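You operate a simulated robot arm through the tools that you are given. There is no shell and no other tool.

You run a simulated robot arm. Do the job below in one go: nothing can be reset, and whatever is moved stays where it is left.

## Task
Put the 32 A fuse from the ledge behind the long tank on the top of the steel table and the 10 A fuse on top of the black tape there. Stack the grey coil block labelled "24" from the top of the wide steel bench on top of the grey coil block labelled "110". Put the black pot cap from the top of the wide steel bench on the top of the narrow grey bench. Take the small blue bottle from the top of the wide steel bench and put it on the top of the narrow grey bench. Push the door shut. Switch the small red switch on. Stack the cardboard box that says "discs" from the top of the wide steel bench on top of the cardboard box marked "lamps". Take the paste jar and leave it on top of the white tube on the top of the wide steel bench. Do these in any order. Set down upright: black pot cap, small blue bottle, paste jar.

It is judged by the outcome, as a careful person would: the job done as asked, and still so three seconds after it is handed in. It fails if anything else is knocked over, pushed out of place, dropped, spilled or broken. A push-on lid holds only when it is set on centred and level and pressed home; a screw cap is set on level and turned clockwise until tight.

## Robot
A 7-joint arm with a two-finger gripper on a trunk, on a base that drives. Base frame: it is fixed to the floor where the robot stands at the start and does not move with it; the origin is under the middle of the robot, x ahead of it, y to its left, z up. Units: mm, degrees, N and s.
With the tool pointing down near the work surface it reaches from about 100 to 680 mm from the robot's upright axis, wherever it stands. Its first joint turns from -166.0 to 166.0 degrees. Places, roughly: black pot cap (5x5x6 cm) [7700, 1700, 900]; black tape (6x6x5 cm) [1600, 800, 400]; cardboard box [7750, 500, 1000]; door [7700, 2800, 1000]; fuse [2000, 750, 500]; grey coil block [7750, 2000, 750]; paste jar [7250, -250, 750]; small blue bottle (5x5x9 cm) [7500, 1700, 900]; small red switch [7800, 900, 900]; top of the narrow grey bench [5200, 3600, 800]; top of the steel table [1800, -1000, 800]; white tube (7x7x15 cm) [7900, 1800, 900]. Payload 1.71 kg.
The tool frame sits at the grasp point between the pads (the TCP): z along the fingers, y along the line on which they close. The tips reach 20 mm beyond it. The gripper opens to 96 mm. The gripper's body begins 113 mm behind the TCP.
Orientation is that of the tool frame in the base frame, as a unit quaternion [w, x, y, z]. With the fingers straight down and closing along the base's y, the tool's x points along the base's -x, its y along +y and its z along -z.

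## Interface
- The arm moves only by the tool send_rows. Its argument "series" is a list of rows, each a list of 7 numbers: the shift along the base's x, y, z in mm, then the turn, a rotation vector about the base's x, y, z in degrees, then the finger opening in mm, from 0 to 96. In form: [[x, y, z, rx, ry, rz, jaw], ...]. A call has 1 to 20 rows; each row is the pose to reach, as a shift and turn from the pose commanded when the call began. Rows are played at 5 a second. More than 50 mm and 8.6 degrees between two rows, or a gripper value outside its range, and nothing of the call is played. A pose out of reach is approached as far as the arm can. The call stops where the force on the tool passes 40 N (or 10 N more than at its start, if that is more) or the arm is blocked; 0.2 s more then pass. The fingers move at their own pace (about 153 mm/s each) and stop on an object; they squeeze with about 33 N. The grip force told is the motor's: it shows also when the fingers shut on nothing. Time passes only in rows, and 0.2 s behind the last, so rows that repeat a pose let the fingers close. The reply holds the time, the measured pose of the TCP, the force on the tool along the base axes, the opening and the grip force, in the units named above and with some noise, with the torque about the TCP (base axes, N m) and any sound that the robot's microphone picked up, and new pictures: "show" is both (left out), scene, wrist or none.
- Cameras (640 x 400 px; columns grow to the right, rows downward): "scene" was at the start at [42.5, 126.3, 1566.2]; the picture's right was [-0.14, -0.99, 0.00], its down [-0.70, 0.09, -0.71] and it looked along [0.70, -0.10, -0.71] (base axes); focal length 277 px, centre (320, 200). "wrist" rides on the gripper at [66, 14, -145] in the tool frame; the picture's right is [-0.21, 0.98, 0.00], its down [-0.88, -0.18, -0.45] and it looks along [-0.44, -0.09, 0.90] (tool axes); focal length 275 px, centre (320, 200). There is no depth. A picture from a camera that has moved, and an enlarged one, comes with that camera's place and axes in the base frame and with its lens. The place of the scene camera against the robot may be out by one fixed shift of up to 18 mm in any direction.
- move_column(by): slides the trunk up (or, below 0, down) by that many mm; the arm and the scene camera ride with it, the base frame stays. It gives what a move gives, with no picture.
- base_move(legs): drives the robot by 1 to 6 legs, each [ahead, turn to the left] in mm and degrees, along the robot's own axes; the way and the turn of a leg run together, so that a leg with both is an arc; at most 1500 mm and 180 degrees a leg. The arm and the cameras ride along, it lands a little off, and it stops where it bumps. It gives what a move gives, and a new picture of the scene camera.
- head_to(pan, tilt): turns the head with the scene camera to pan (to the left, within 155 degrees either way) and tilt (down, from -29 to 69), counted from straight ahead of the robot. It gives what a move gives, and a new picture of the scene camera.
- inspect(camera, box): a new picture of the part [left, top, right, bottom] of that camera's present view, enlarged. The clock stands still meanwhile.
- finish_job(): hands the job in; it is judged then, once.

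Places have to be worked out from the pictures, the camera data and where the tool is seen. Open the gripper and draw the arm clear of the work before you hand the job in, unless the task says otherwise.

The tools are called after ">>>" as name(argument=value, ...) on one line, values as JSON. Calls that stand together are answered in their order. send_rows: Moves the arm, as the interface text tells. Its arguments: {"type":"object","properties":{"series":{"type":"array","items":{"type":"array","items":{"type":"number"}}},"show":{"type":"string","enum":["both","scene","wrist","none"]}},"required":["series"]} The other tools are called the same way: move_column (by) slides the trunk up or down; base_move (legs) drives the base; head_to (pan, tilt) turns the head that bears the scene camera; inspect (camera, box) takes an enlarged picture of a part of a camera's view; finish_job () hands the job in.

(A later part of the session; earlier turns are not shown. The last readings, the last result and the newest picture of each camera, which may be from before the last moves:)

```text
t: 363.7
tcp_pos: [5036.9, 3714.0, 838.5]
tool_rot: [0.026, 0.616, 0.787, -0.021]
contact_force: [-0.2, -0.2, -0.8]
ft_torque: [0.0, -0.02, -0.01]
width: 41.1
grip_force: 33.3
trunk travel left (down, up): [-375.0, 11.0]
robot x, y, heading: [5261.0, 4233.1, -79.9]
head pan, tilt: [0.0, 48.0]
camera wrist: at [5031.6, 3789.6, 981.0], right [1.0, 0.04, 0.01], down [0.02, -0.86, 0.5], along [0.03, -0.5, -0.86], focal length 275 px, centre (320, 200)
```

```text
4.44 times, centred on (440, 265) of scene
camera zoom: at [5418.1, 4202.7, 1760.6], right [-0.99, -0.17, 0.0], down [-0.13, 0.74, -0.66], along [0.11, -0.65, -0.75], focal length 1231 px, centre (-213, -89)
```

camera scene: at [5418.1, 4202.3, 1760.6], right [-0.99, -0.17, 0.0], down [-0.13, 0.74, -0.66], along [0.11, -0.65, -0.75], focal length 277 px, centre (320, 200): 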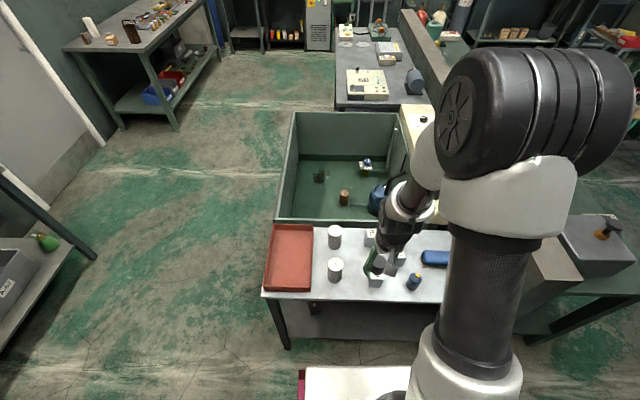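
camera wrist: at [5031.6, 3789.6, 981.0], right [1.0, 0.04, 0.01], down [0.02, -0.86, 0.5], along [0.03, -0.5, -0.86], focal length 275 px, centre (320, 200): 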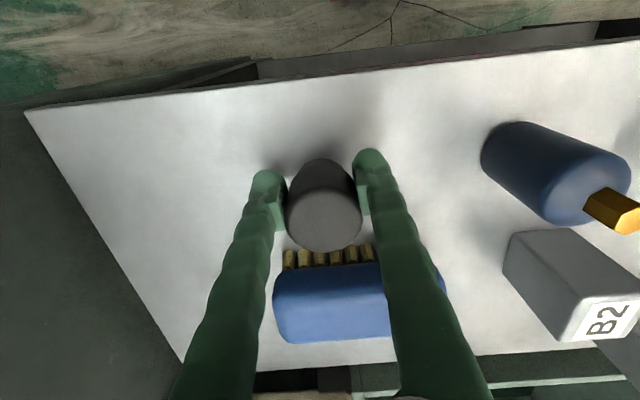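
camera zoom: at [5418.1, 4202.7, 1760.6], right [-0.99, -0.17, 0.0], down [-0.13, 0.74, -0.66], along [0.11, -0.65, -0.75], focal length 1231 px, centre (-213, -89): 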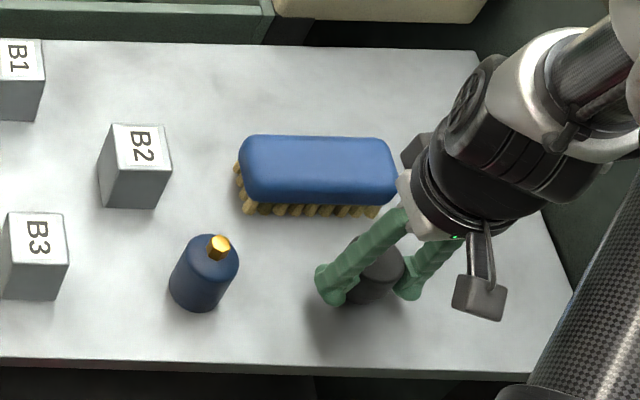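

>>> send_rows(series=[[0, 0, -5, 0, 0, 0, 36], [0, 0, -9, 0, 0, 0, 36], [0, 0, -12, 0, 0, 0, 36], [0, 0, -14, 0, 0, 0, 36], [0, 0, -16, 0, 0, 0, 36], [0, 0, -18, 0, 0, 0, 36]], show="none")

```text
t: 364.8
tcp_pos: [5033.4, 3725.6, 833.6]
tool_rot: [0.033, 0.616, 0.787, -0.029]
contact_force: [-0.3, 0.9, -0.1]
ft_torque: [-0.03, -0.05, 0.03]
width: 41.6
grip_force: 33.3
trunk travel left (down, up): [-375.0, 11.0]
robot x, y, heading: [5263.7, 4235.9, -80.2]
head pan, tilt: [0.0, 48.0]
stopped in row 5: the force on the tool passed its limit at 41 N (the readings are from after the stop); the commanded pose is now the measured one
```

>>> inspect(camera="wrist", box=[160, 60, 480, 260])

>>> inspect(camera="scene", box=[420, 240, 500, 300])

```text
2.00 times, centred on (320, 160) of wrist
camera zoom: at [5028.1, 3803.2, 974.7], right [1.0, 0.04, 0.01], down [0.02, -0.85, 0.52], along [0.03, -0.52, -0.85], focal length 551 px, centre (320, 280)
```

zoom: 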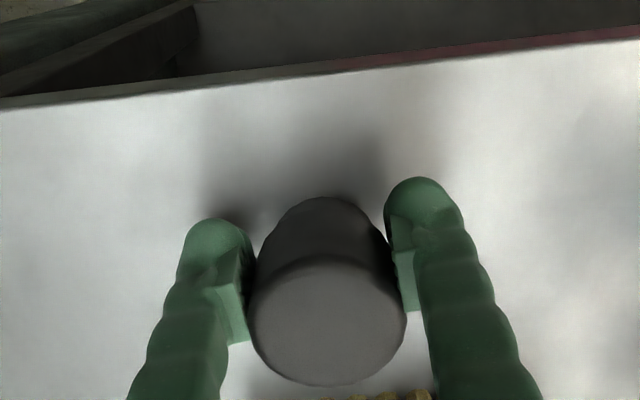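

```text
6.67 times, centred on (460, 270) of scene
camera zoom: at [5415.9, 4202.1, 1760.5], right [-0.99, -0.17, 0.0], down [-0.13, 0.74, -0.66], along [0.11, -0.65, -0.75], focal length 1846 px, centre (-613, -267)
```

zoom: 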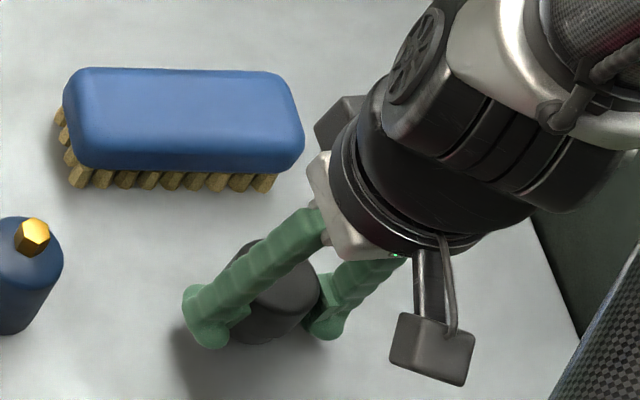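

Still held, hovering ~10 mm. I lower again gently with 1 mm steps near contact.

>>> send_rows(series=[[0, -4, -3, 0, 0, 0, 36], [0, -6, -6, 0, 0, 0, 36], [0, -6, -8, 0, 0, 0, 36], [0, -6, -8, 0, 0, 0, 36]], show="none")

```text
t: 365.8
tcp_pos: [5034.3, 3719.2, 827.7]
tool_rot: [0.033, 0.615, 0.787, -0.032]
contact_force: [2.0, 7.4, 36.2]
ft_torque: [0.22, 0.1, 0.0]
width: 41.4
grip_force: 33.4
trunk travel left (down, up): [-375.0, 11.0]
robot x, y, heading: [5264.8, 4230.2, -79.9]
head pan, tilt: [0.0, 48.0]
```

>>> send_rows(series=[[0, 0, 2, 0, 0, 0, 36], [0, 0, 2, 0, 0, 0, 42], [0, 0, 2, 0, 0, 0, 46], [0, 0, 2, 0, 0, 0, 54], [0, 0, 2, 0, 0, 0, 66], [0, 0, 2, 0, 0, 0, 66], [0, 2, 30, 0, 0, 0, 66], [0, 4, 70, 0, 0, 0, 66], [0, 4, 115, 0, 0, 0, 66], [0, 4, 160, 0, 0, 0, 66], [0, 4, 200, 0, 0, 0, 66], [0, 4, 200, 0, 0, 0, 66]], show="both")

>>> inspect(camera="scene", box=[380, 220, 500, 310])

```text
t: 368.4
tcp_pos: [5033.8, 3721.5, 1026.3]
tool_rot: [0.032, 0.616, 0.787, -0.028]
contact_force: [0.3, 0.4, 0.1]
ft_torque: [0.02, 0.03, 0.01]
width: 66.0
grip_force: 0.0
trunk travel left (down, up): [-375.0, 11.0]
robot x, y, heading: [5266.9, 4233.9, -80.3]
head pan, tilt: [0.0, 48.0]
camera scene: at [5417.6, 4201.9, 1760.6], right [-0.99, -0.17, 0.0], down [-0.13, 0.74, -0.66], along [0.11, -0.65, -0.75], focal length 277 px, centre (320, 200)
camera wrist: at [5028.2, 3800.5, 1167.2], right [1.0, 0.04, 0.01], down [0.02, -0.85, 0.52], along [0.03, -0.52, -0.85], focal length 275 px, centre (320, 200)
```

scene: 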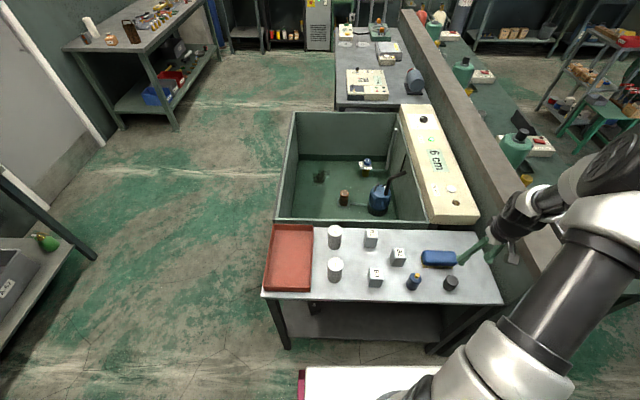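
wrist: 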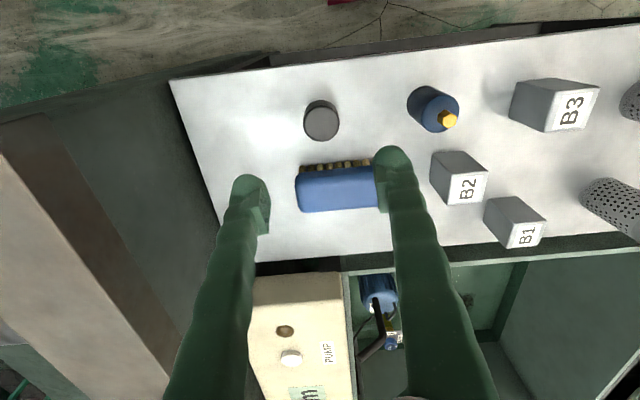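

```text
4.44 times, centred on (440, 265) of scene
camera zoom: at [5417.6, 4201.9, 1760.6], right [-0.99, -0.17, 0.0], down [-0.13, 0.74, -0.66], along [0.11, -0.65, -0.75], focal length 1231 px, centre (-213, -89)
```

zoom: 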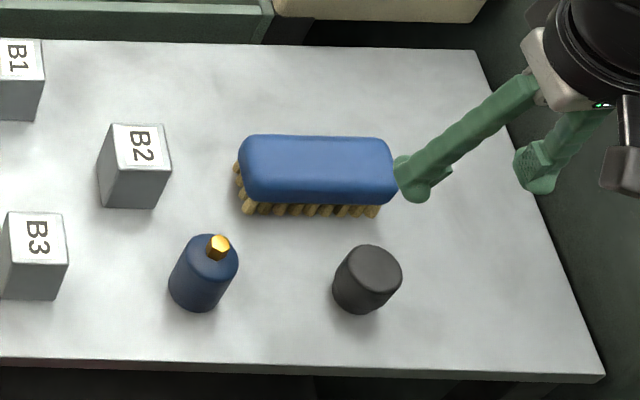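

Cap and bottle both stand upright on the narrow bench. I retract and drive back to the wide bench, to the part with the yellow tester and red switch.

>>> send_rows(series=[[35, 12, 15, 0, 0, 0, 66], [75, 27, 30, 0, 0, 0, 66], [120, 43, 45, 0, 0, 0, 66], [165, 60, 45, 0, 0, 0, 66], [210, 76, 45, 0, 0, 0, 66], [255, 92, 45, 0, 0, 0, 66], [300, 108, 45, 0, 0, 0, 66], [300, 108, 45, 0, 0, 0, 66]], show="none")

>>> base_move(legs=[[0, 72], [785, 0], [0, -69.8], [1500, 0], [1500, 0], [150, 0]])

```text
t: 370.1
tcp_pos: [5332.8, 3832.1, 1070.7]
tool_rot: [0.032, 0.616, 0.786, -0.028]
contact_force: [0.3, -0.8, 0.4]
ft_torque: [0.02, -0.04, 0.0]
width: 66.0
grip_force: 0.0
trunk travel left (down, up): [-375.0, 11.0]
robot x, y, heading: [5265.4, 4231.9, -80.3]
head pan, tilt: [0.0, 48.0]
```

```text
t: 397.9
tcp_pos: [6856.8, 681.8, 1078.5]
tool_rot: [0.04, 0.6, 0.798, -0.034]
contact_force: [1.4, -0.3, 0.6]
ft_torque: [0.01, -0.02, 0.03]
width: 66.2
grip_force: 0.1
trunk travel left (down, up): [-375.0, 11.0]
robot x, y, heading: [6779.5, 1056.0, -77.7]
head pan, tilt: [0.0, 48.0]
camera scene: at [6914.6, 1106.6, 1761.5], right [-0.98, -0.21, 0.0], down [-0.15, 0.71, -0.69], along [0.15, -0.67, -0.72], focal length 277 px, centre (320, 200)
```

scene: 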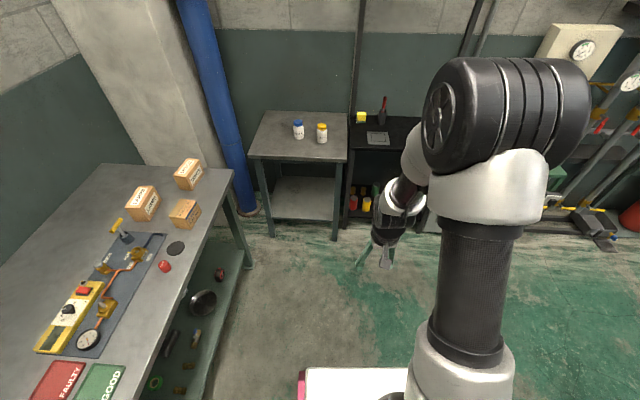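

Now at (6780, 1056). I zoom on the boxes, the jars and the switch from here.

>>> inspect(camera="scene", box=[110, 140, 238, 220])

>>> inspect(camera="scene", box=[270, 100, 350, 150])

>>> inspect(camera="scene", box=[30, 210, 190, 360])

```text
5.00 times, centred on (174, 180) of scene
camera zoom: at [6914.6, 1106.6, 1761.5], right [-0.98, -0.21, 0.0], down [-0.15, 0.71, -0.69], along [0.15, -0.67, -0.72], focal length 1385 px, centre (1050, 300)
```

zoom: 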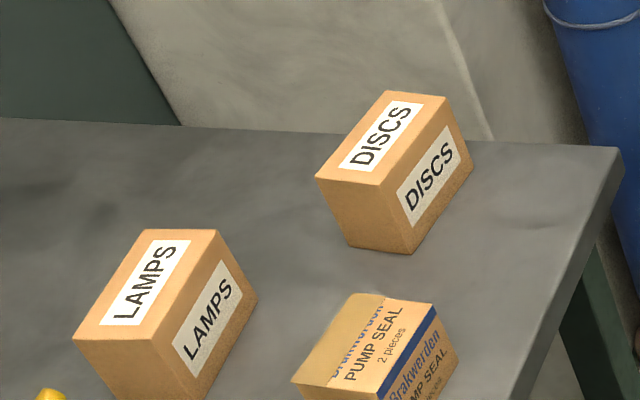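

```text
8.00 times, centred on (310, 125) of scene
camera zoom: at [6914.6, 1106.6, 1761.5], right [-0.98, -0.21, 0.0], down [-0.15, 0.71, -0.69], along [0.15, -0.67, -0.72], focal length 2216 px, centre (400, 800)
```

zoom: 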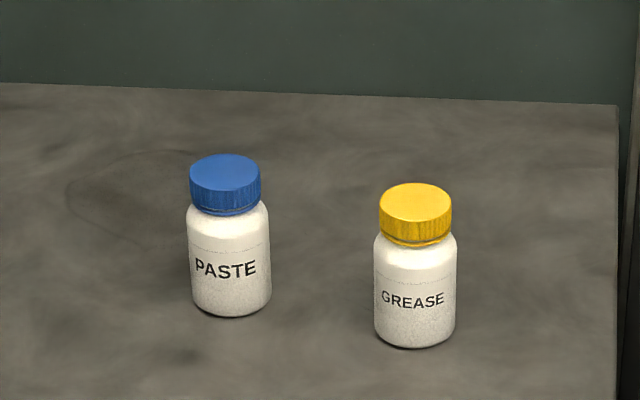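

```text
2.67 times, centred on (110, 285) of scene
camera zoom: at [6914.6, 1106.6, 1761.5], right [-0.98, -0.21, 0.0], down [-0.15, 0.71, -0.69], along [0.15, -0.67, -0.72], focal length 739 px, centre (880, -27)
```

zoom: 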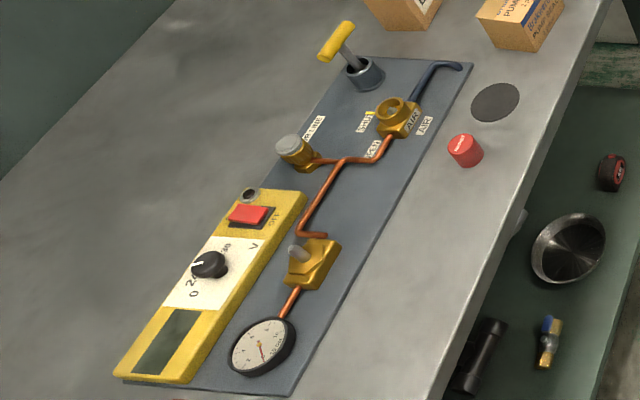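

PASTE is the blue-lidded jar; LAMPS box at ~(7842, 468), DISCS at ~(7745, 256); the red rocker at ~(7788, 864). I first go in front of the switch.

>>> base_move(legs=[[0, 21.3], [307, 0], [0, 64.8], [140, 0]])

>>> inspect(camera="wrist", box=[0, 0, 640, 400])

```text
t: 405.7
tcp_pos: [7472.0, 871.0, 1078.0]
tool_rot: [0.052, -0.098, 0.994, 0.002]
contact_force: [-2.0, -0.5, 0.5]
ft_torque: [0.02, -0.1, -0.01]
width: 65.7
grip_force: 0.1
trunk travel left (down, up): [-375.0, 11.0]
robot x, y, heading: [7090.8, 820.1, 7.6]
head pan, tilt: [0.0, 48.0]
camera scene: at [7031.5, 960.5, 1761.4], right [0.13, -0.99, 0.0], down [-0.72, -0.1, -0.69], along [0.68, 0.09, -0.72], focal length 277 px, centre (320, 200)
```

scene: 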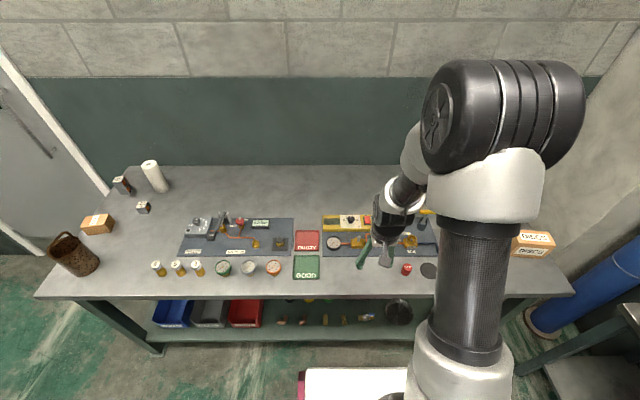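

```text
1.00 times, centred on (320, 200) of wrist (not enlarged: the box is as wide or as high as the picture)
camera zoom: at [7390.0, 869.7, 1217.3], right [0.01, 1.0, 0.01], down [0.85, -0.02, 0.53], along [0.53, 0.01, -0.85], focal length 275 px, centre (320, 200)
```

zoom: 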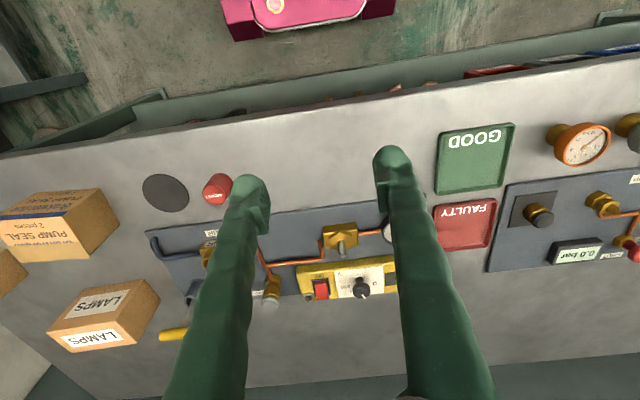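

>>> inspect(camera="wrist", box=[290, 260, 350, 310])

>>> inspect(camera="scene", box=[320, 200, 384, 250])

>>> base_move(legs=[[35, 0]])

```text
8.00 times, centred on (320, 285) of wrist
camera zoom: at [7390.0, 869.7, 1217.3], right [0.01, 1.0, 0.01], down [0.85, -0.02, 0.53], along [0.53, 0.01, -0.85], focal length 2202 px, centre (320, -480)
```

zoom: 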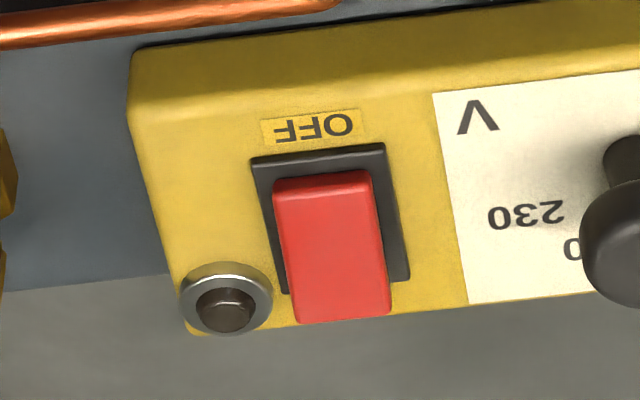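

```text
8.00 times, centred on (352, 225) of scene
camera zoom: at [7031.5, 960.5, 1761.4], right [0.13, -0.99, 0.0], down [-0.72, -0.1, -0.69], along [0.68, 0.09, -0.72], focal length 2216 px, centre (64, 0)
```

zoom: 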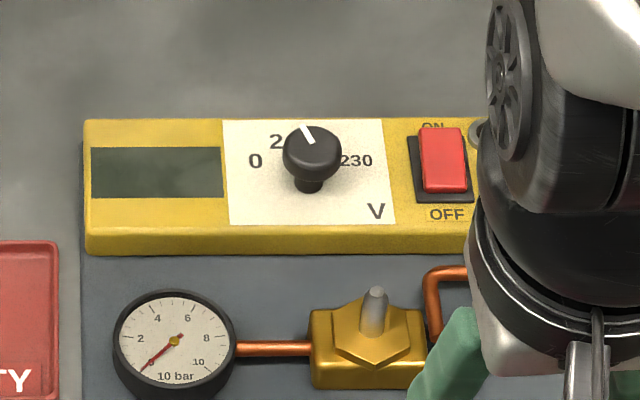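

```text
t: 406.5
tcp_pos: [7512.9, 876.2, 1075.2]
tool_rot: [0.047, -0.098, 0.994, 0.001]
contact_force: [0.4, -0.4, -0.5]
ft_torque: [-0.03, 0.08, 0.05]
width: 66.2
grip_force: 0.1
trunk travel left (down, up): [-375.0, 11.0]
robot x, y, heading: [7116.5, 820.6, 7.8]
head pan, tilt: [0.0, 48.0]
camera scene: at [7081.1, 967.0, 1761.3], right [0.13, -0.99, 0.0], down [-0.73, -0.1, -0.68], along [0.68, 0.09, -0.73], focal length 277 px, centre (320, 200)
```

scene: 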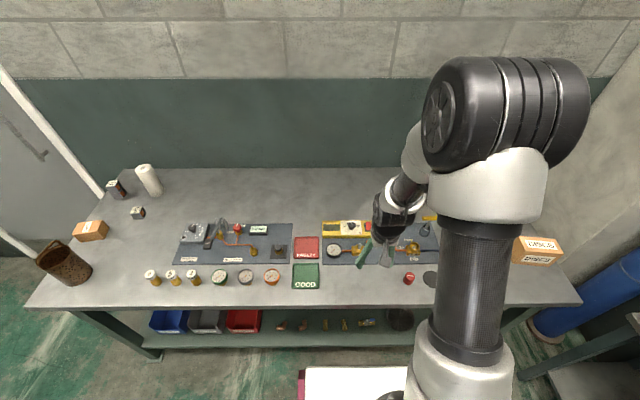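

The rocker's far (ON) half is raised: I need to press the far side at about (7803, 876). I close the fingers, tilt 20° forward for reach and hover there.

>>> send_rows(series=[[40, 0, -5, 0.5, -2.8, 0, 30], [80, 0, -10, 1.1, -5.6, 0, 0], [120, 0, -20, 1.7, -8.4, 0, 0], [160, 0, -30, 2.3, -11.2, 0, 0], [200, 0, -40, 2.9, -14, 0, 0], [240, 0, -55, 3.5, -16.8, 0, 0], [277, 0, -75, 3.9, -19.6, 0, 0], [277, 0, -75, 3.9, -19.6, 0, 0]])

>>> inspect(camera="wrist", box=[220, 80, 420, 230])

```text
t: 408.3
tcp_pos: [7810.4, 880.7, 991.6]
tool_rot: [0.21, -0.096, 0.973, 0.018]
contact_force: [0.7, 0.1, -0.6]
ft_torque: [0.03, -0.01, -0.02]
width: 0.2
grip_force: 29.1
trunk travel left (down, up): [-375.0, 11.0]
robot x, y, heading: [7119.7, 825.7, 7.7]
head pan, tilt: [0.0, 48.0]
camera scene: at [7143.5, 975.5, 1760.5], right [0.13, -0.99, 0.0], down [-0.75, -0.1, -0.65], along [0.65, 0.09, -0.76], focal length 277 px, centre (320, 200)
camera wrist: at [7689.6, 870.9, 1097.7], right [-0.01, 1.0, 0.08], down [0.64, -0.06, 0.77], along [0.77, 0.06, -0.64], focal length 275 px, centre (320, 200)
```

scene: 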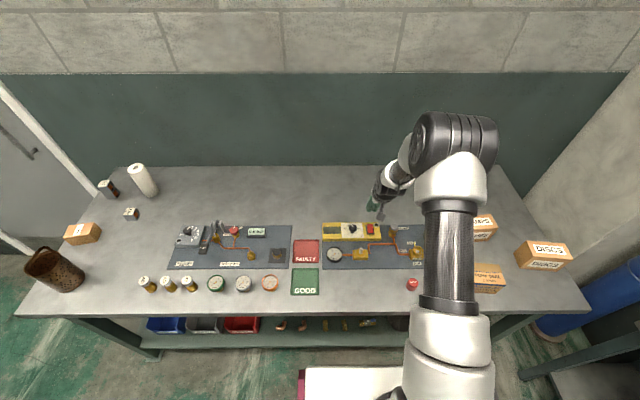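
wrist: 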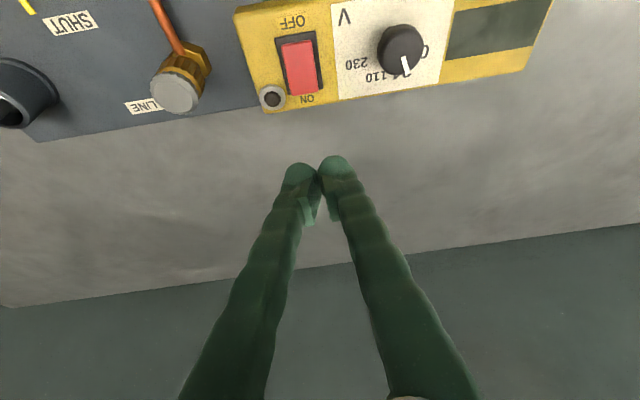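

```text
2.67 times, centred on (320, 155) of wrist
camera zoom: at [7689.6, 870.9, 1097.7], right [-0.01, 1.0, 0.08], down [0.64, -0.06, 0.77], along [0.77, 0.06, -0.64], focal length 734 px, centre (320, 320)
```

zoom: 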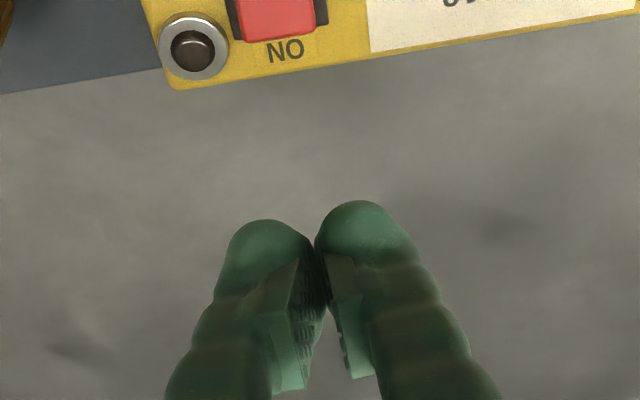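

Rocker's far edge is at (7802, 875, 893). I lower the closed fingertips onto its far half around x≈7796.

>>> send_rows(series=[[-9, -3, -20, 0, 0, 0, 0], [-17, -6, -45, 0, 0, 0, 0], [-17, -6, -60, 0, 0, 0, 0], [-17, -6, -60, 0, 0, 0, 0]])

>>> inspect(camera="wrist", box=[240, 80, 400, 200])

>>> inspect(camera="scene", box=[340, 200, 404, 250])

```text
t: 409.3
tcp_pos: [7790.6, 873.6, 932.7]
tool_rot: [0.211, -0.096, 0.973, 0.018]
contact_force: [0.2, -0.3, -0.2]
ft_torque: [-0.03, -0.02, -0.03]
width: 0.0
grip_force: 29.7
trunk travel left (down, up): [-375.0, 11.0]
robot x, y, heading: [7118.2, 823.7, 7.5]
head pan, tilt: [0.0, 48.0]
camera scene: at [7139.1, 974.9, 1760.6], right [0.13, -0.99, 0.0], down [-0.75, -0.1, -0.66], along [0.65, 0.09, -0.75], focal length 277 px, centre (320, 200)
camera wrist: at [7668.9, 863.9, 1039.7], right [-0.01, 1.0, 0.08], down [0.64, -0.06, 0.77], along [0.77, 0.06, -0.64], focal length 275 px, centre (320, 200)
```

scene: 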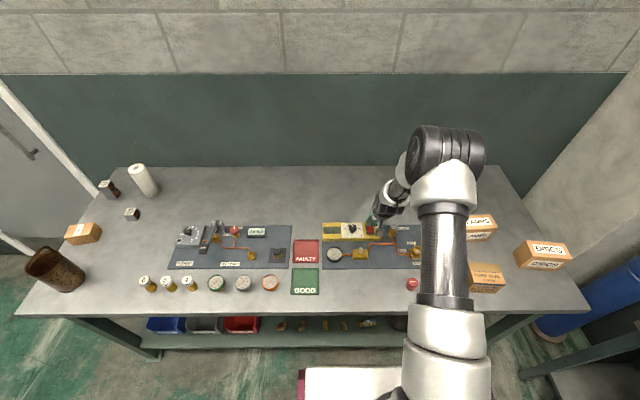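
wrist: 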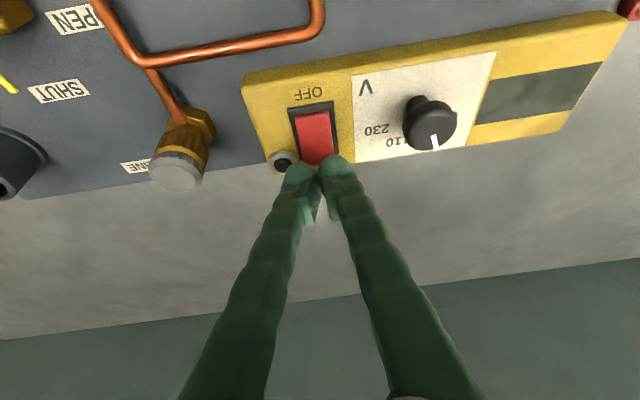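

```text
3.33 times, centred on (320, 140) of wrist
camera zoom: at [7668.9, 863.9, 1039.7], right [-0.01, 1.0, 0.08], down [0.64, -0.06, 0.77], along [0.77, 0.06, -0.64], focal length 918 px, centre (320, 400)
```

zoom: 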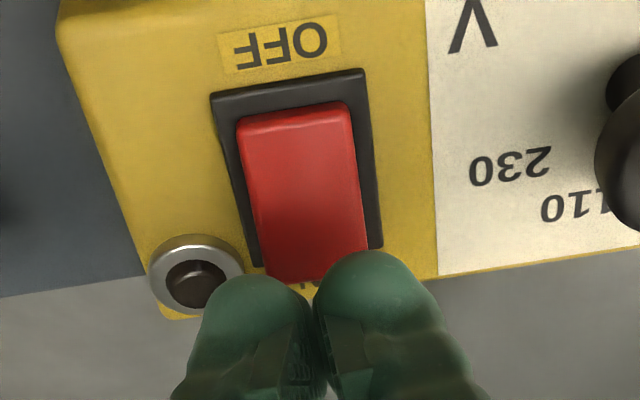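

```text
8.00 times, centred on (372, 225) of scene
camera zoom: at [7139.1, 974.9, 1760.6], right [0.13, -0.99, 0.0], down [-0.75, -0.1, -0.66], along [0.65, 0.09, -0.75], focal length 2216 px, centre (-96, 0)
```

zoom: 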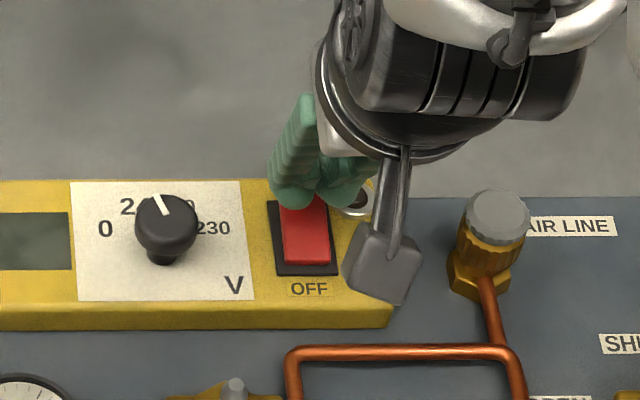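

To stay clear of the socket beside it I shift +8 mm in y, +4 mm in x, and press down in small steps.

>>> send_rows(series=[[4, 8, -5, 0, 0, 0, 0], [4, 8, -10, 0, 0, 0, 0], [4, 8, -14, 0, 0, 0, 0], [4, 8, -18, 0, 0, 0, 0], [4, 8, -21, 0, 0, 0, 0], [4, 8, -24, 0, 0, 0, 0]])

>>> inspect(camera="wrist", box=[240, 80, 400, 200])

>>> inspect(camera="scene", box=[340, 200, 404, 250])

```text
t: 410.7
tcp_pos: [7796.2, 881.5, 911.6]
tool_rot: [0.212, -0.095, 0.972, 0.018]
contact_force: [-2.0, 1.4, 12.9]
ft_torque: [-0.01, 0.06, 0.01]
width: 6.0
grip_force: 29.5
trunk travel left (down, up): [-375.0, 11.0]
robot x, y, heading: [7120.3, 825.7, 7.9]
head pan, tilt: [0.0, 48.0]
camera scene: at [7138.0, 974.9, 1760.7], right [0.13, -0.99, 0.0], down [-0.75, -0.1, -0.66], along [0.65, 0.09, -0.75], focal length 277 px, centre (320, 200)
camera wrist: at [7674.2, 872.2, 1018.1], right [-0.01, 1.0, 0.08], down [0.63, -0.06, 0.77], along [0.77, 0.06, -0.63], focal length 275 px, centre (320, 200)
```

scene: 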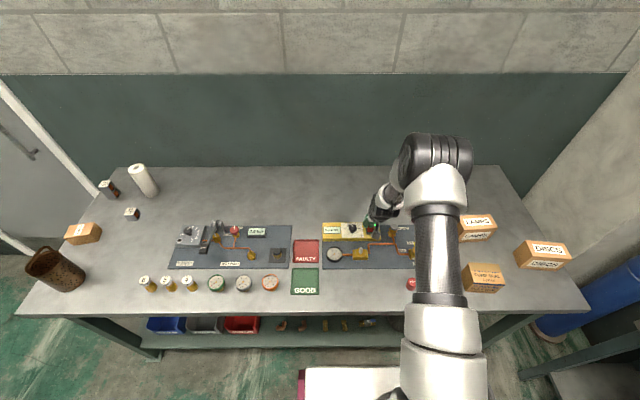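
wrist: 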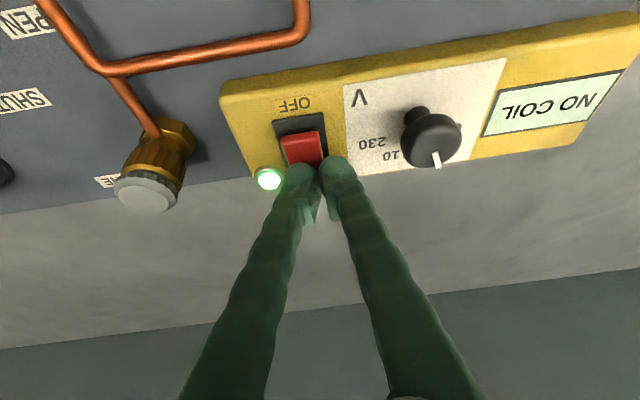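

```text
3.33 times, centred on (320, 140) of wrist
camera zoom: at [7674.2, 872.2, 1018.1], right [-0.01, 1.0, 0.08], down [0.63, -0.06, 0.77], along [0.77, 0.06, -0.63], focal length 918 px, centre (320, 400)
```

zoom: 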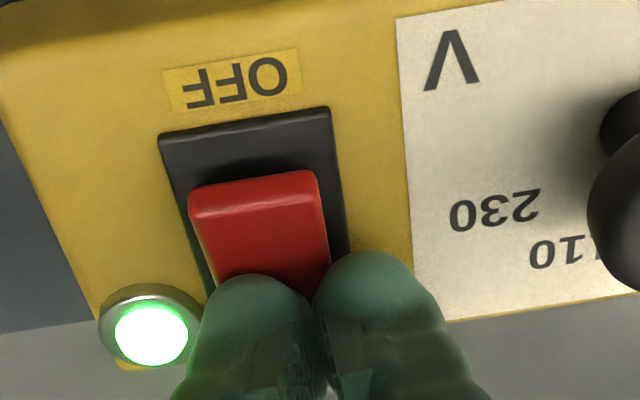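

```text
8.00 times, centred on (372, 225) of scene
camera zoom: at [7138.0, 974.9, 1760.7], right [0.13, -0.99, 0.0], down [-0.75, -0.1, -0.66], along [0.65, 0.09, -0.75], focal length 2216 px, centre (-96, 0)
```

zoom: 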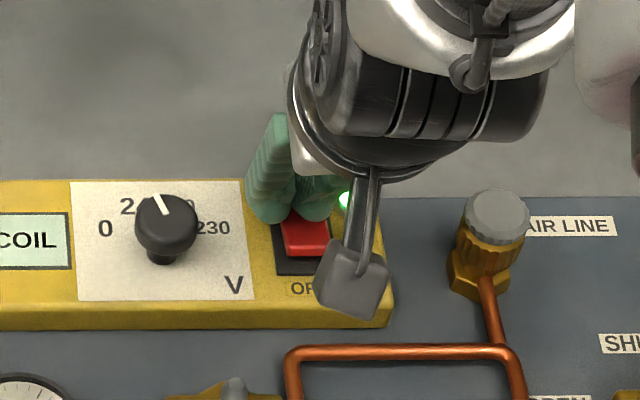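

The green lamp lit and the display reads "NO COIL": the switch is on. I lift straight off and retract.

>>> send_rows(series=[[0, 0, 15, 0, 0, 0, 0], [0, 0, 50, 0, 0, 0, 0], [-10, 0, 90, 0, 0, 0, 0], [-40, 0, 130, 0, 0, 0, 0], [-75, 0, 150, -0.9, 4.4, 0, 20], [-115, 0, 160, -1.8, 8.8, 0, 40], [-155, 0, 165, -2.6, 13.2, 0, 70], [-195, 0, 165, -3.5, 17.6, 0, 90], [-235, 0, 165, -4.2, 21.5, 0, 90], [-270, 0, 165, -4.9, 24.5, 0, 90], [-270, 0, 165, -4.9, 24.5, 0, 90]])

>>> inspect(camera="scene", box=[320, 200, 400, 260])

```text
t: 413.1
tcp_pos: [7524.7, 881.5, 1073.2]
tool_rot: [-0.006, -0.098, 0.995, -0.003]
contact_force: [-0.4, -0.3, -0.4]
ft_torque: [0.0, 0.01, 0.01]
width: 90.1
grip_force: 0.0
trunk travel left (down, up): [-375.0, 11.0]
robot x, y, heading: [7118.0, 826.8, 7.9]
head pan, tilt: [0.0, 48.0]
camera scene: at [7140.3, 974.8, 1760.6], right [0.13, -0.99, 0.0], down [-0.75, -0.1, -0.66], along [0.65, 0.09, -0.75], focal length 277 px, centre (320, 200)
camera wrist: at [7458.4, 882.8, 1222.1], right [0.01, 1.0, -0.01], down [0.9, -0.01, 0.44], along [0.44, -0.01, -0.9], focal length 275 px, centre (320, 200)
```

scene: 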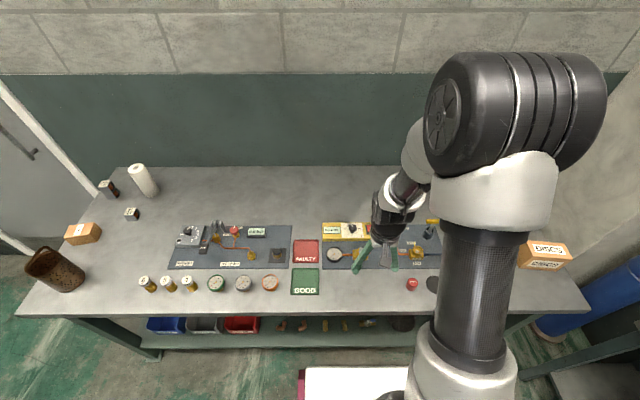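
wrist: 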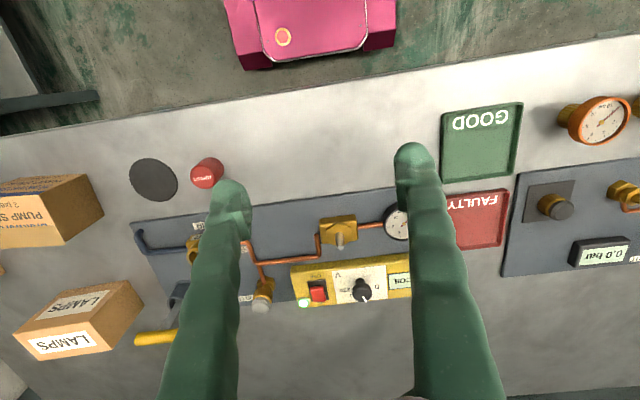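

```text
6.67 times, centred on (360, 230) of scene
camera zoom: at [7140.3, 974.8, 1760.6], right [0.13, -0.99, 0.0], down [-0.75, -0.1, -0.66], along [0.65, 0.09, -0.75], focal length 1846 px, centre (53, 0)
```

zoom: 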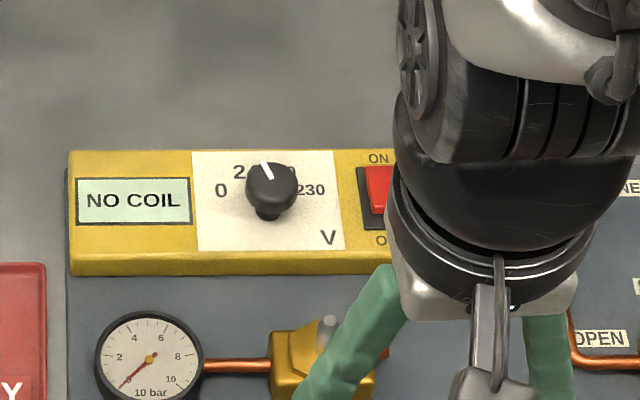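

The switch stays on. I now shift along the bench to the boxes.

>>> base_move(legs=[[-250, 0], [0, -90], [400, 0], [0, 90], [215, 0]])

>>> inspect(camera="wrist", box=[0, 0, 640, 400])

```text
t: 427.6
tcp_pos: [7564.0, 481.5, 1070.9]
tool_rot: [-0.008, -0.095, 0.995, -0.003]
contact_force: [0.8, -0.4, -0.5]
ft_torque: [-0.02, 0.12, 0.0]
width: 90.2
grip_force: 0.0
trunk travel left (down, up): [-375.0, 11.0]
robot x, y, heading: [7150.0, 425.3, 6.8]
head pan, tilt: [0.0, 48.0]
camera scene: at [7179.3, 577.1, 1760.2], right [0.12, -0.99, 0.0], down [-0.75, -0.09, -0.65], along [0.65, 0.08, -0.76], focal length 277 px, centre (320, 200)
```

scene: 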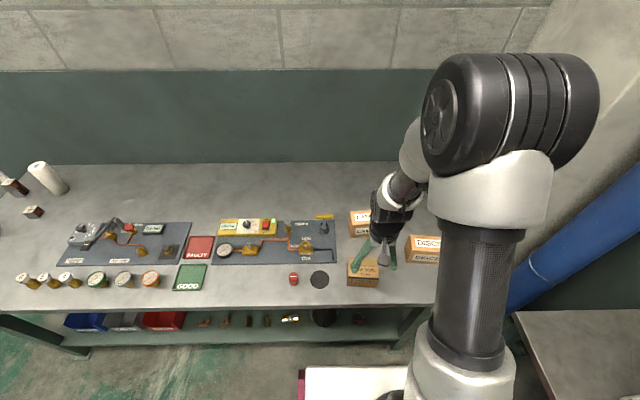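

```text
1.00 times, centred on (320, 200) of wrist (not enlarged: the box is as wide or as high as the picture)
camera zoom: at [7498.2, 483.9, 1218.8], right [0.02, 1.0, -0.01], down [0.9, -0.01, 0.43], along [0.43, -0.02, -0.9], focal length 275 px, centre (320, 200)
```

zoom: 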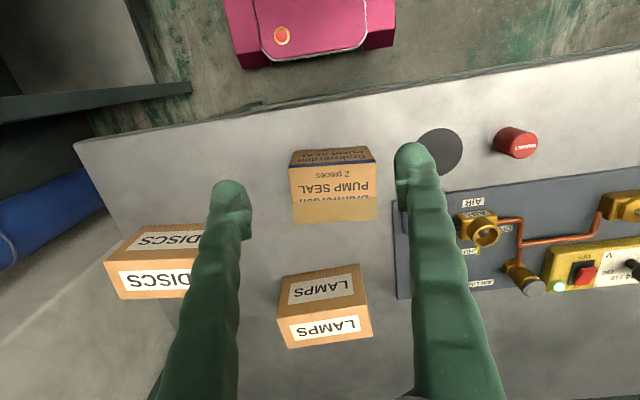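

Boxes are ~125 mm wide in y and ~78 mm deep in x, so I must close along x. I turn the tool 90° in place, and watch whether the wrist allows it.

>>> send_rows(series=[[0, 0, 0, 0, 0, -8, 96], [0, 0, 0, 0, 0, -16, 96], [0, 0, 0, 0, 0, -24, 96], [0, 0, 0, 0, 0, -32, 96], [0, 0, 0, 0, 0, -40, 96], [0, 0, 0, 0, 0, -48, 96], [0, 0, 0, 0, 0, -56, 96], [0, 0, 0, 0, 0, -64, 96], [0, 0, 0, 0, 0, -72, 96], [0, 0, 0, 0, 0, -80, 96], [0, 0, 0, 0, 0, -88, 96], [0, 0, 0, 0, 0, -92, 96], [0, 0, 0, 0, 0, -92, 96]])

```text
t: 430.4
tcp_pos: [7544.1, 478.2, 1079.5]
tool_rot: [0.0, 0.65, 0.76, -0.004]
contact_force: [-0.6, -0.7, 0.1]
ft_torque: [0.0, 0.06, -0.02]
width: 96.0
grip_force: 0.0
trunk travel left (down, up): [-375.0, 11.0]
robot x, y, heading: [7151.5, 424.9, 7.2]
head pan, tilt: [0.0, 48.0]
camera scene: at [7171.0, 575.2, 1760.6], right [0.12, -0.99, 0.0], down [-0.75, -0.09, -0.66], along [0.65, 0.08, -0.75], focal length 277 px, centre (320, 200)
camera wrist: at [7546.2, 546.2, 1225.5], right [1.0, -0.05, -0.01], down [-0.04, -0.89, 0.45], along [-0.03, -0.45, -0.89], focal length 275 px, centre (320, 200)
```

scene: 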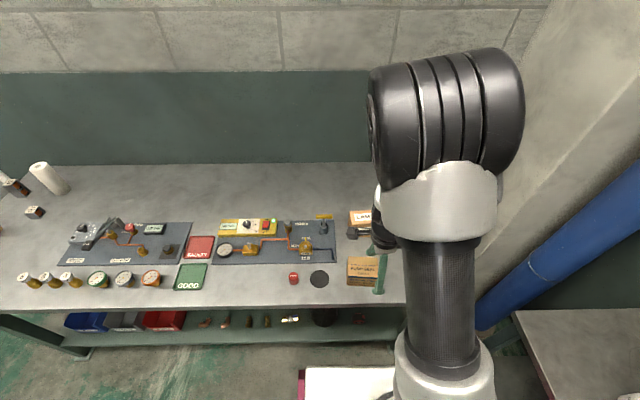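
wrist: 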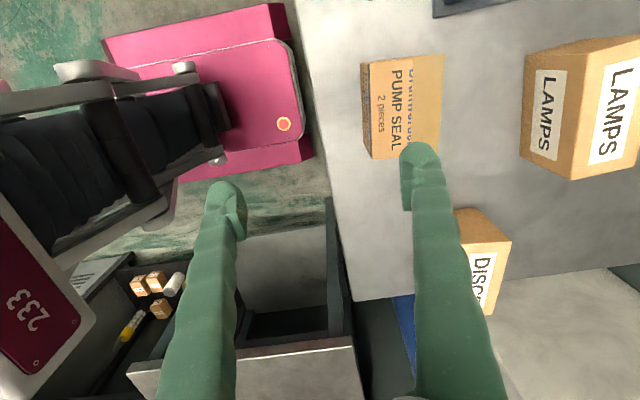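

The wrist turned fine; closing axis now matches the bench normal. I move above DISCS for a closer look.

>>> send_rows(series=[[35, -30, 0, 0, 0, 0, 96], [70, -65, 0, 0, 0, 0, 96], [105, -100, 0, 0, 0, 0, 96], [140, -135, 0, 0, 0, 0, 96], [175, -170, -5, 0, 0, 0, 96], [205, -200, -10, 0, 0, 0, 96], [211, -215, -15, 0, 0, 0, 96], [211, -215, -15, 0, 0, 0, 96]])

```text
t: 432.2
tcp_pos: [7750.4, 265.4, 1061.3]
tool_rot: [-0.001, 0.649, 0.761, -0.005]
contact_force: [-0.5, -0.3, 0.1]
ft_torque: [-0.01, -0.01, 0.0]
width: 96.1
grip_force: 0.0
trunk travel left (down, up): [-375.0, 11.0]
robot x, y, heading: [7145.6, 425.2, 7.1]
head pan, tilt: [0.0, 48.0]
camera scene: at [7171.3, 575.6, 1760.6], right [0.12, -0.99, 0.0], down [-0.75, -0.09, -0.66], along [0.65, 0.08, -0.75], focal length 277 px, centre (320, 200)
camera wrist: at [7754.4, 331.6, 1207.7], right [1.0, -0.05, -0.01], down [-0.04, -0.89, 0.45], along [-0.03, -0.45, -0.89], focal length 275 px, centre (320, 200)
```

scene: 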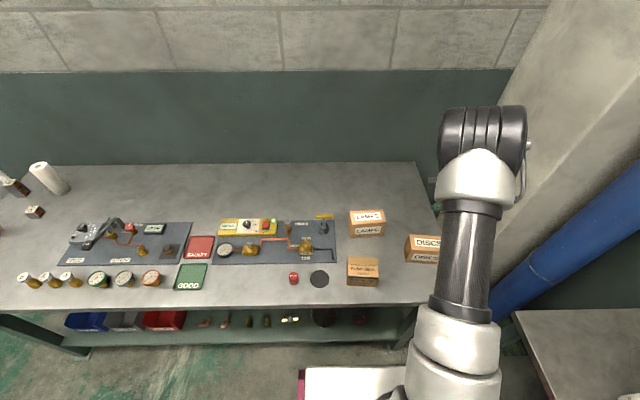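
wrist: 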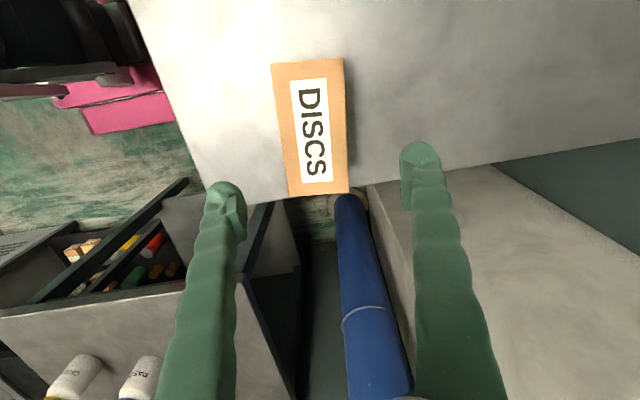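

DISCS top spans x 7708–7776, y 198–333, nearly square to the base axes. I rotate −7.5°, centre at (7742, 266) and descend part way.

>>> send_rows(series=[[-4, 0, -20, 0, 0, -4, 96], [-8, 0, -45, 0, 0, -7.5, 96], [-8, 0, -75, 0, 0, -7.5, 96], [-8, 0, -95, 0, 0, -7.5, 96], [-8, 0, -95, 0, 0, -7.5, 96]])

>>> inspect(camera="scene", box=[380, 200, 476, 272])

```text
t: 433.4
tcp_pos: [7743.2, 264.2, 969.7]
tool_rot: [-0.001, 0.698, 0.716, -0.004]
contact_force: [-0.1, 0.6, 0.2]
ft_torque: [-0.01, 0.01, 0.0]
width: 96.1
grip_force: 0.1
trunk travel left (down, up): [-375.0, 11.0]
robot x, y, heading: [7148.1, 425.9, 7.1]
head pan, tilt: [0.0, 48.0]
camera scene: at [7171.0, 575.2, 1760.6], right [0.12, -0.99, 0.0], down [-0.75, -0.09, -0.66], along [0.65, 0.08, -0.75], focal length 277 px, centre (320, 200)
camera wrist: at [7755.9, 330.5, 1115.7], right [0.98, -0.18, -0.01], down [-0.16, -0.88, 0.45], along [-0.09, -0.44, -0.89], focal length 275 px, centre (320, 200)
```

scene: 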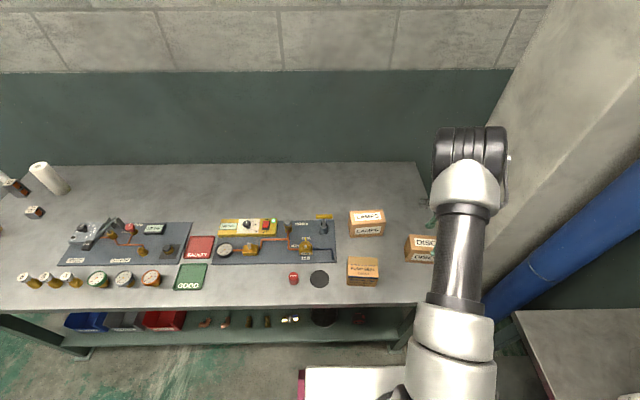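
wrist: 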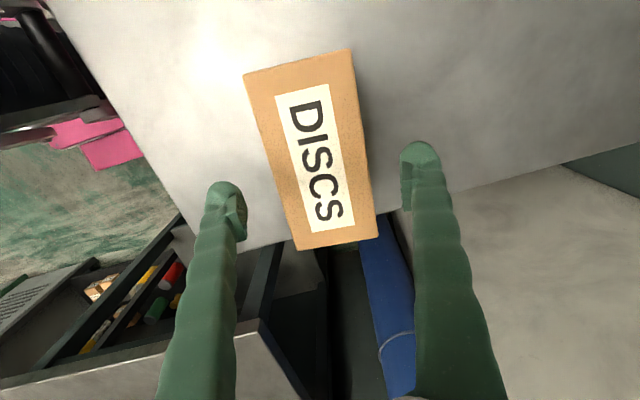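

```text
5.56 times, centred on (428, 236) of scene
camera zoom: at [7171.0, 575.2, 1760.6], right [0.12, -0.99, 0.0], down [-0.75, -0.09, -0.66], along [0.65, 0.08, -0.75], focal length 1539 px, centre (-280, 0)
```

zoom: 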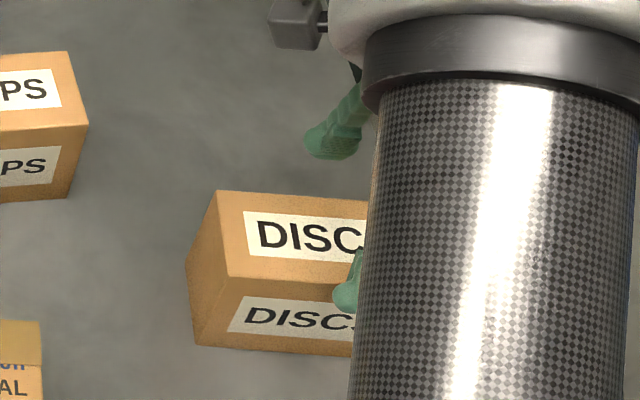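

Box top is z≈935, 64 × 133 mm; the fingers straddle it. I descend to z≈903 and close.

>>> send_rows(series=[[-1, 2, -22, 0, 0, 0, 96], [-1, 2, -45, 0, 0, 0, 96], [-1, 2, -67, 0, 0, 0, 96], [-1, 2, -67, 0, 0, 0, 86], [-1, 2, -67, 0, 0, 0, 76], [-1, 2, -67, 0, 0, 0, 66], [-1, 2, -67, 0, 0, 0, 56], [-1, 2, -67, 0, 0, 0, 56]], show="wrist")

```text
t: 435.2
tcp_pos: [7744.9, 265.7, 901.2]
tool_rot: [-0.001, 0.698, 0.716, -0.003]
contact_force: [-0.9, 0.9, 1.1]
ft_torque: [0.04, -0.09, 0.01]
width: 73.4
grip_force: 32.6
trunk travel left (down, up): [-375.0, 11.0]
robot x, y, heading: [7149.5, 424.5, 7.3]
head pan, tilt: [0.0, 48.0]
camera wrist: at [7756.4, 331.8, 1047.8], right [0.98, -0.18, -0.01], down [-0.16, -0.88, 0.45], along [-0.09, -0.44, -0.89], focal length 275 px, centre (320, 200)
```

wrist: 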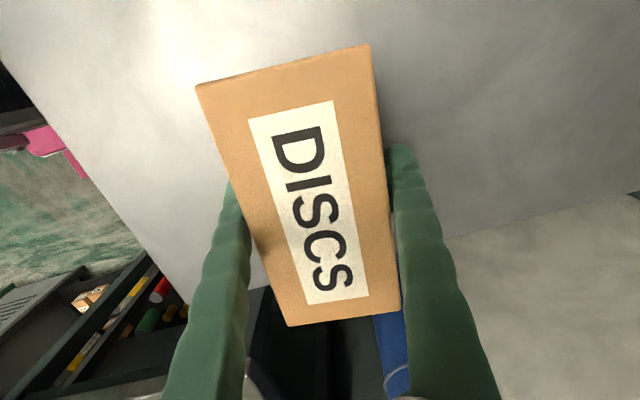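

Gripped at 73 mm. I lift it straight up 150 mm.

>>> send_rows(series=[[0, 0, 10, 0, 0, 0, 56], [0, 0, 30, 0, 0, 0, 56], [0, 0, 65, 0, 0, 0, 56], [0, 0, 105, 0, 0, 0, 56], [0, 0, 150, 0, 0, 0, 56], [0, 0, 150, 0, 0, 0, 56]])

>>> inspect(camera="scene", box=[330, 170, 474, 278])

```text
t: 436.6
tcp_pos: [7746.2, 264.3, 1052.4]
tool_rot: [-0.003, 0.698, 0.716, -0.005]
contact_force: [0.4, 0.1, -3.0]
ft_torque: [0.03, 0.04, 0.01]
width: 73.5
grip_force: 33.2
trunk travel left (down, up): [-375.0, 11.0]
robot x, y, heading: [7143.3, 422.5, 6.9]
head pan, tilt: [0.0, 48.0]
camera scene: at [7172.6, 574.9, 1760.5], right [0.12, -0.99, 0.0], down [-0.75, -0.09, -0.66], along [0.65, 0.08, -0.75], focal length 277 px, centre (320, 200)
camera wrist: at [7758.7, 330.7, 1198.8], right [0.98, -0.18, -0.01], down [-0.16, -0.88, 0.45], along [-0.09, -0.44, -0.89], focal length 275 px, centre (320, 200)
```

scene: 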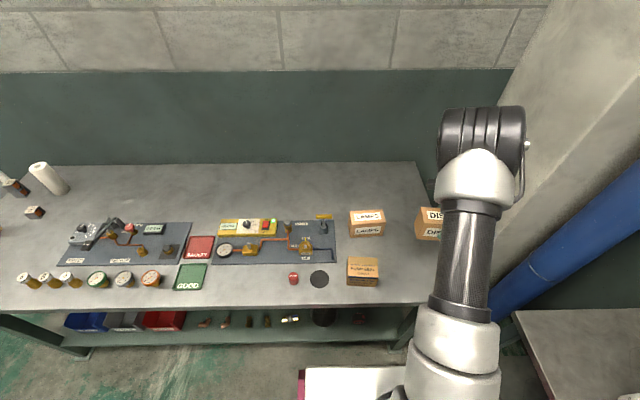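
wrist: 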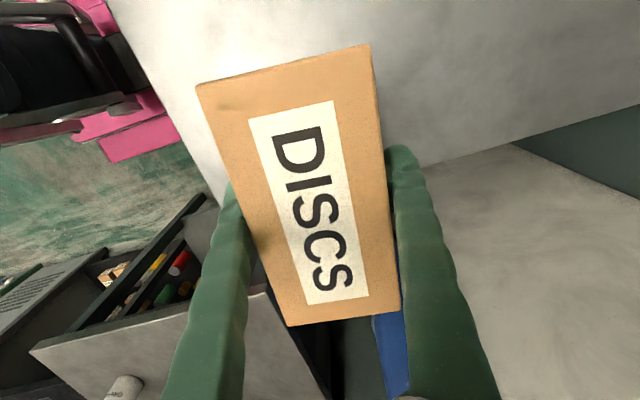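

```text
3.70 times, centred on (402, 224) of scene
camera zoom: at [7172.6, 574.9, 1760.5], right [0.12, -0.99, 0.0], down [-0.75, -0.09, -0.66], along [0.65, 0.08, -0.75], focal length 1026 px, centre (16, 111)
```

zoom: 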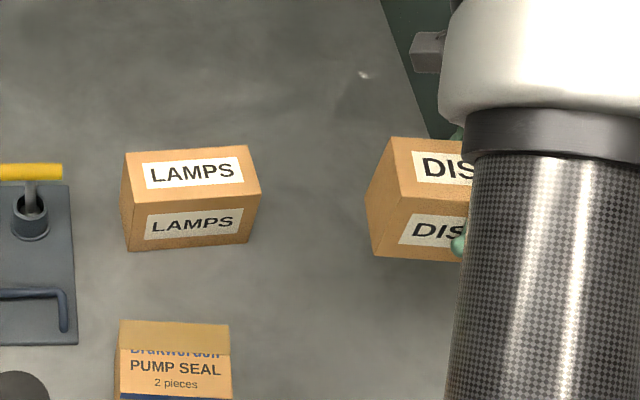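

DISCS is up (≈0.3 kg). LAMPS's top is centred near (7840, 480), z≈925, yawed ~11°. I bring the base 40 mm closer, then carry the box over.

>>> base_move(legs=[[40, 0]])

```text
t: 437.5
tcp_pos: [7777.9, 268.1, 1056.4]
tool_rot: [0.001, 0.699, 0.715, 0.0]
contact_force: [-0.2, 0.3, -2.2]
ft_torque: [0.0, 0.04, -0.01]
width: 73.6
grip_force: 33.0
trunk travel left (down, up): [-375.0, 11.0]
robot x, y, heading: [7189.0, 429.0, 6.7]
head pan, tilt: [0.0, 48.0]
camera scene: at [7186.5, 576.9, 1761.2], right [0.12, -0.99, 0.0], down [-0.74, -0.09, -0.67], along [0.66, 0.08, -0.74], focal length 277 px, centre (320, 200)
```

scene: 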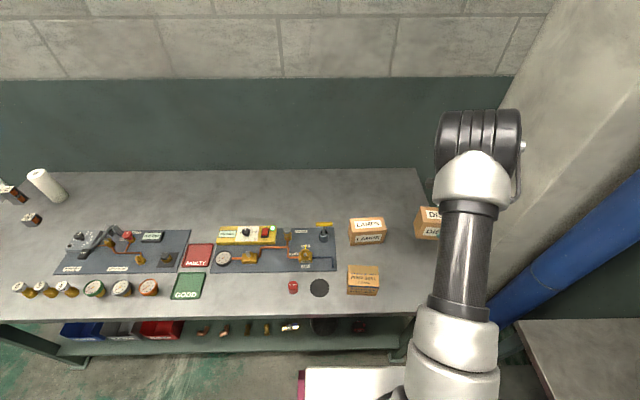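

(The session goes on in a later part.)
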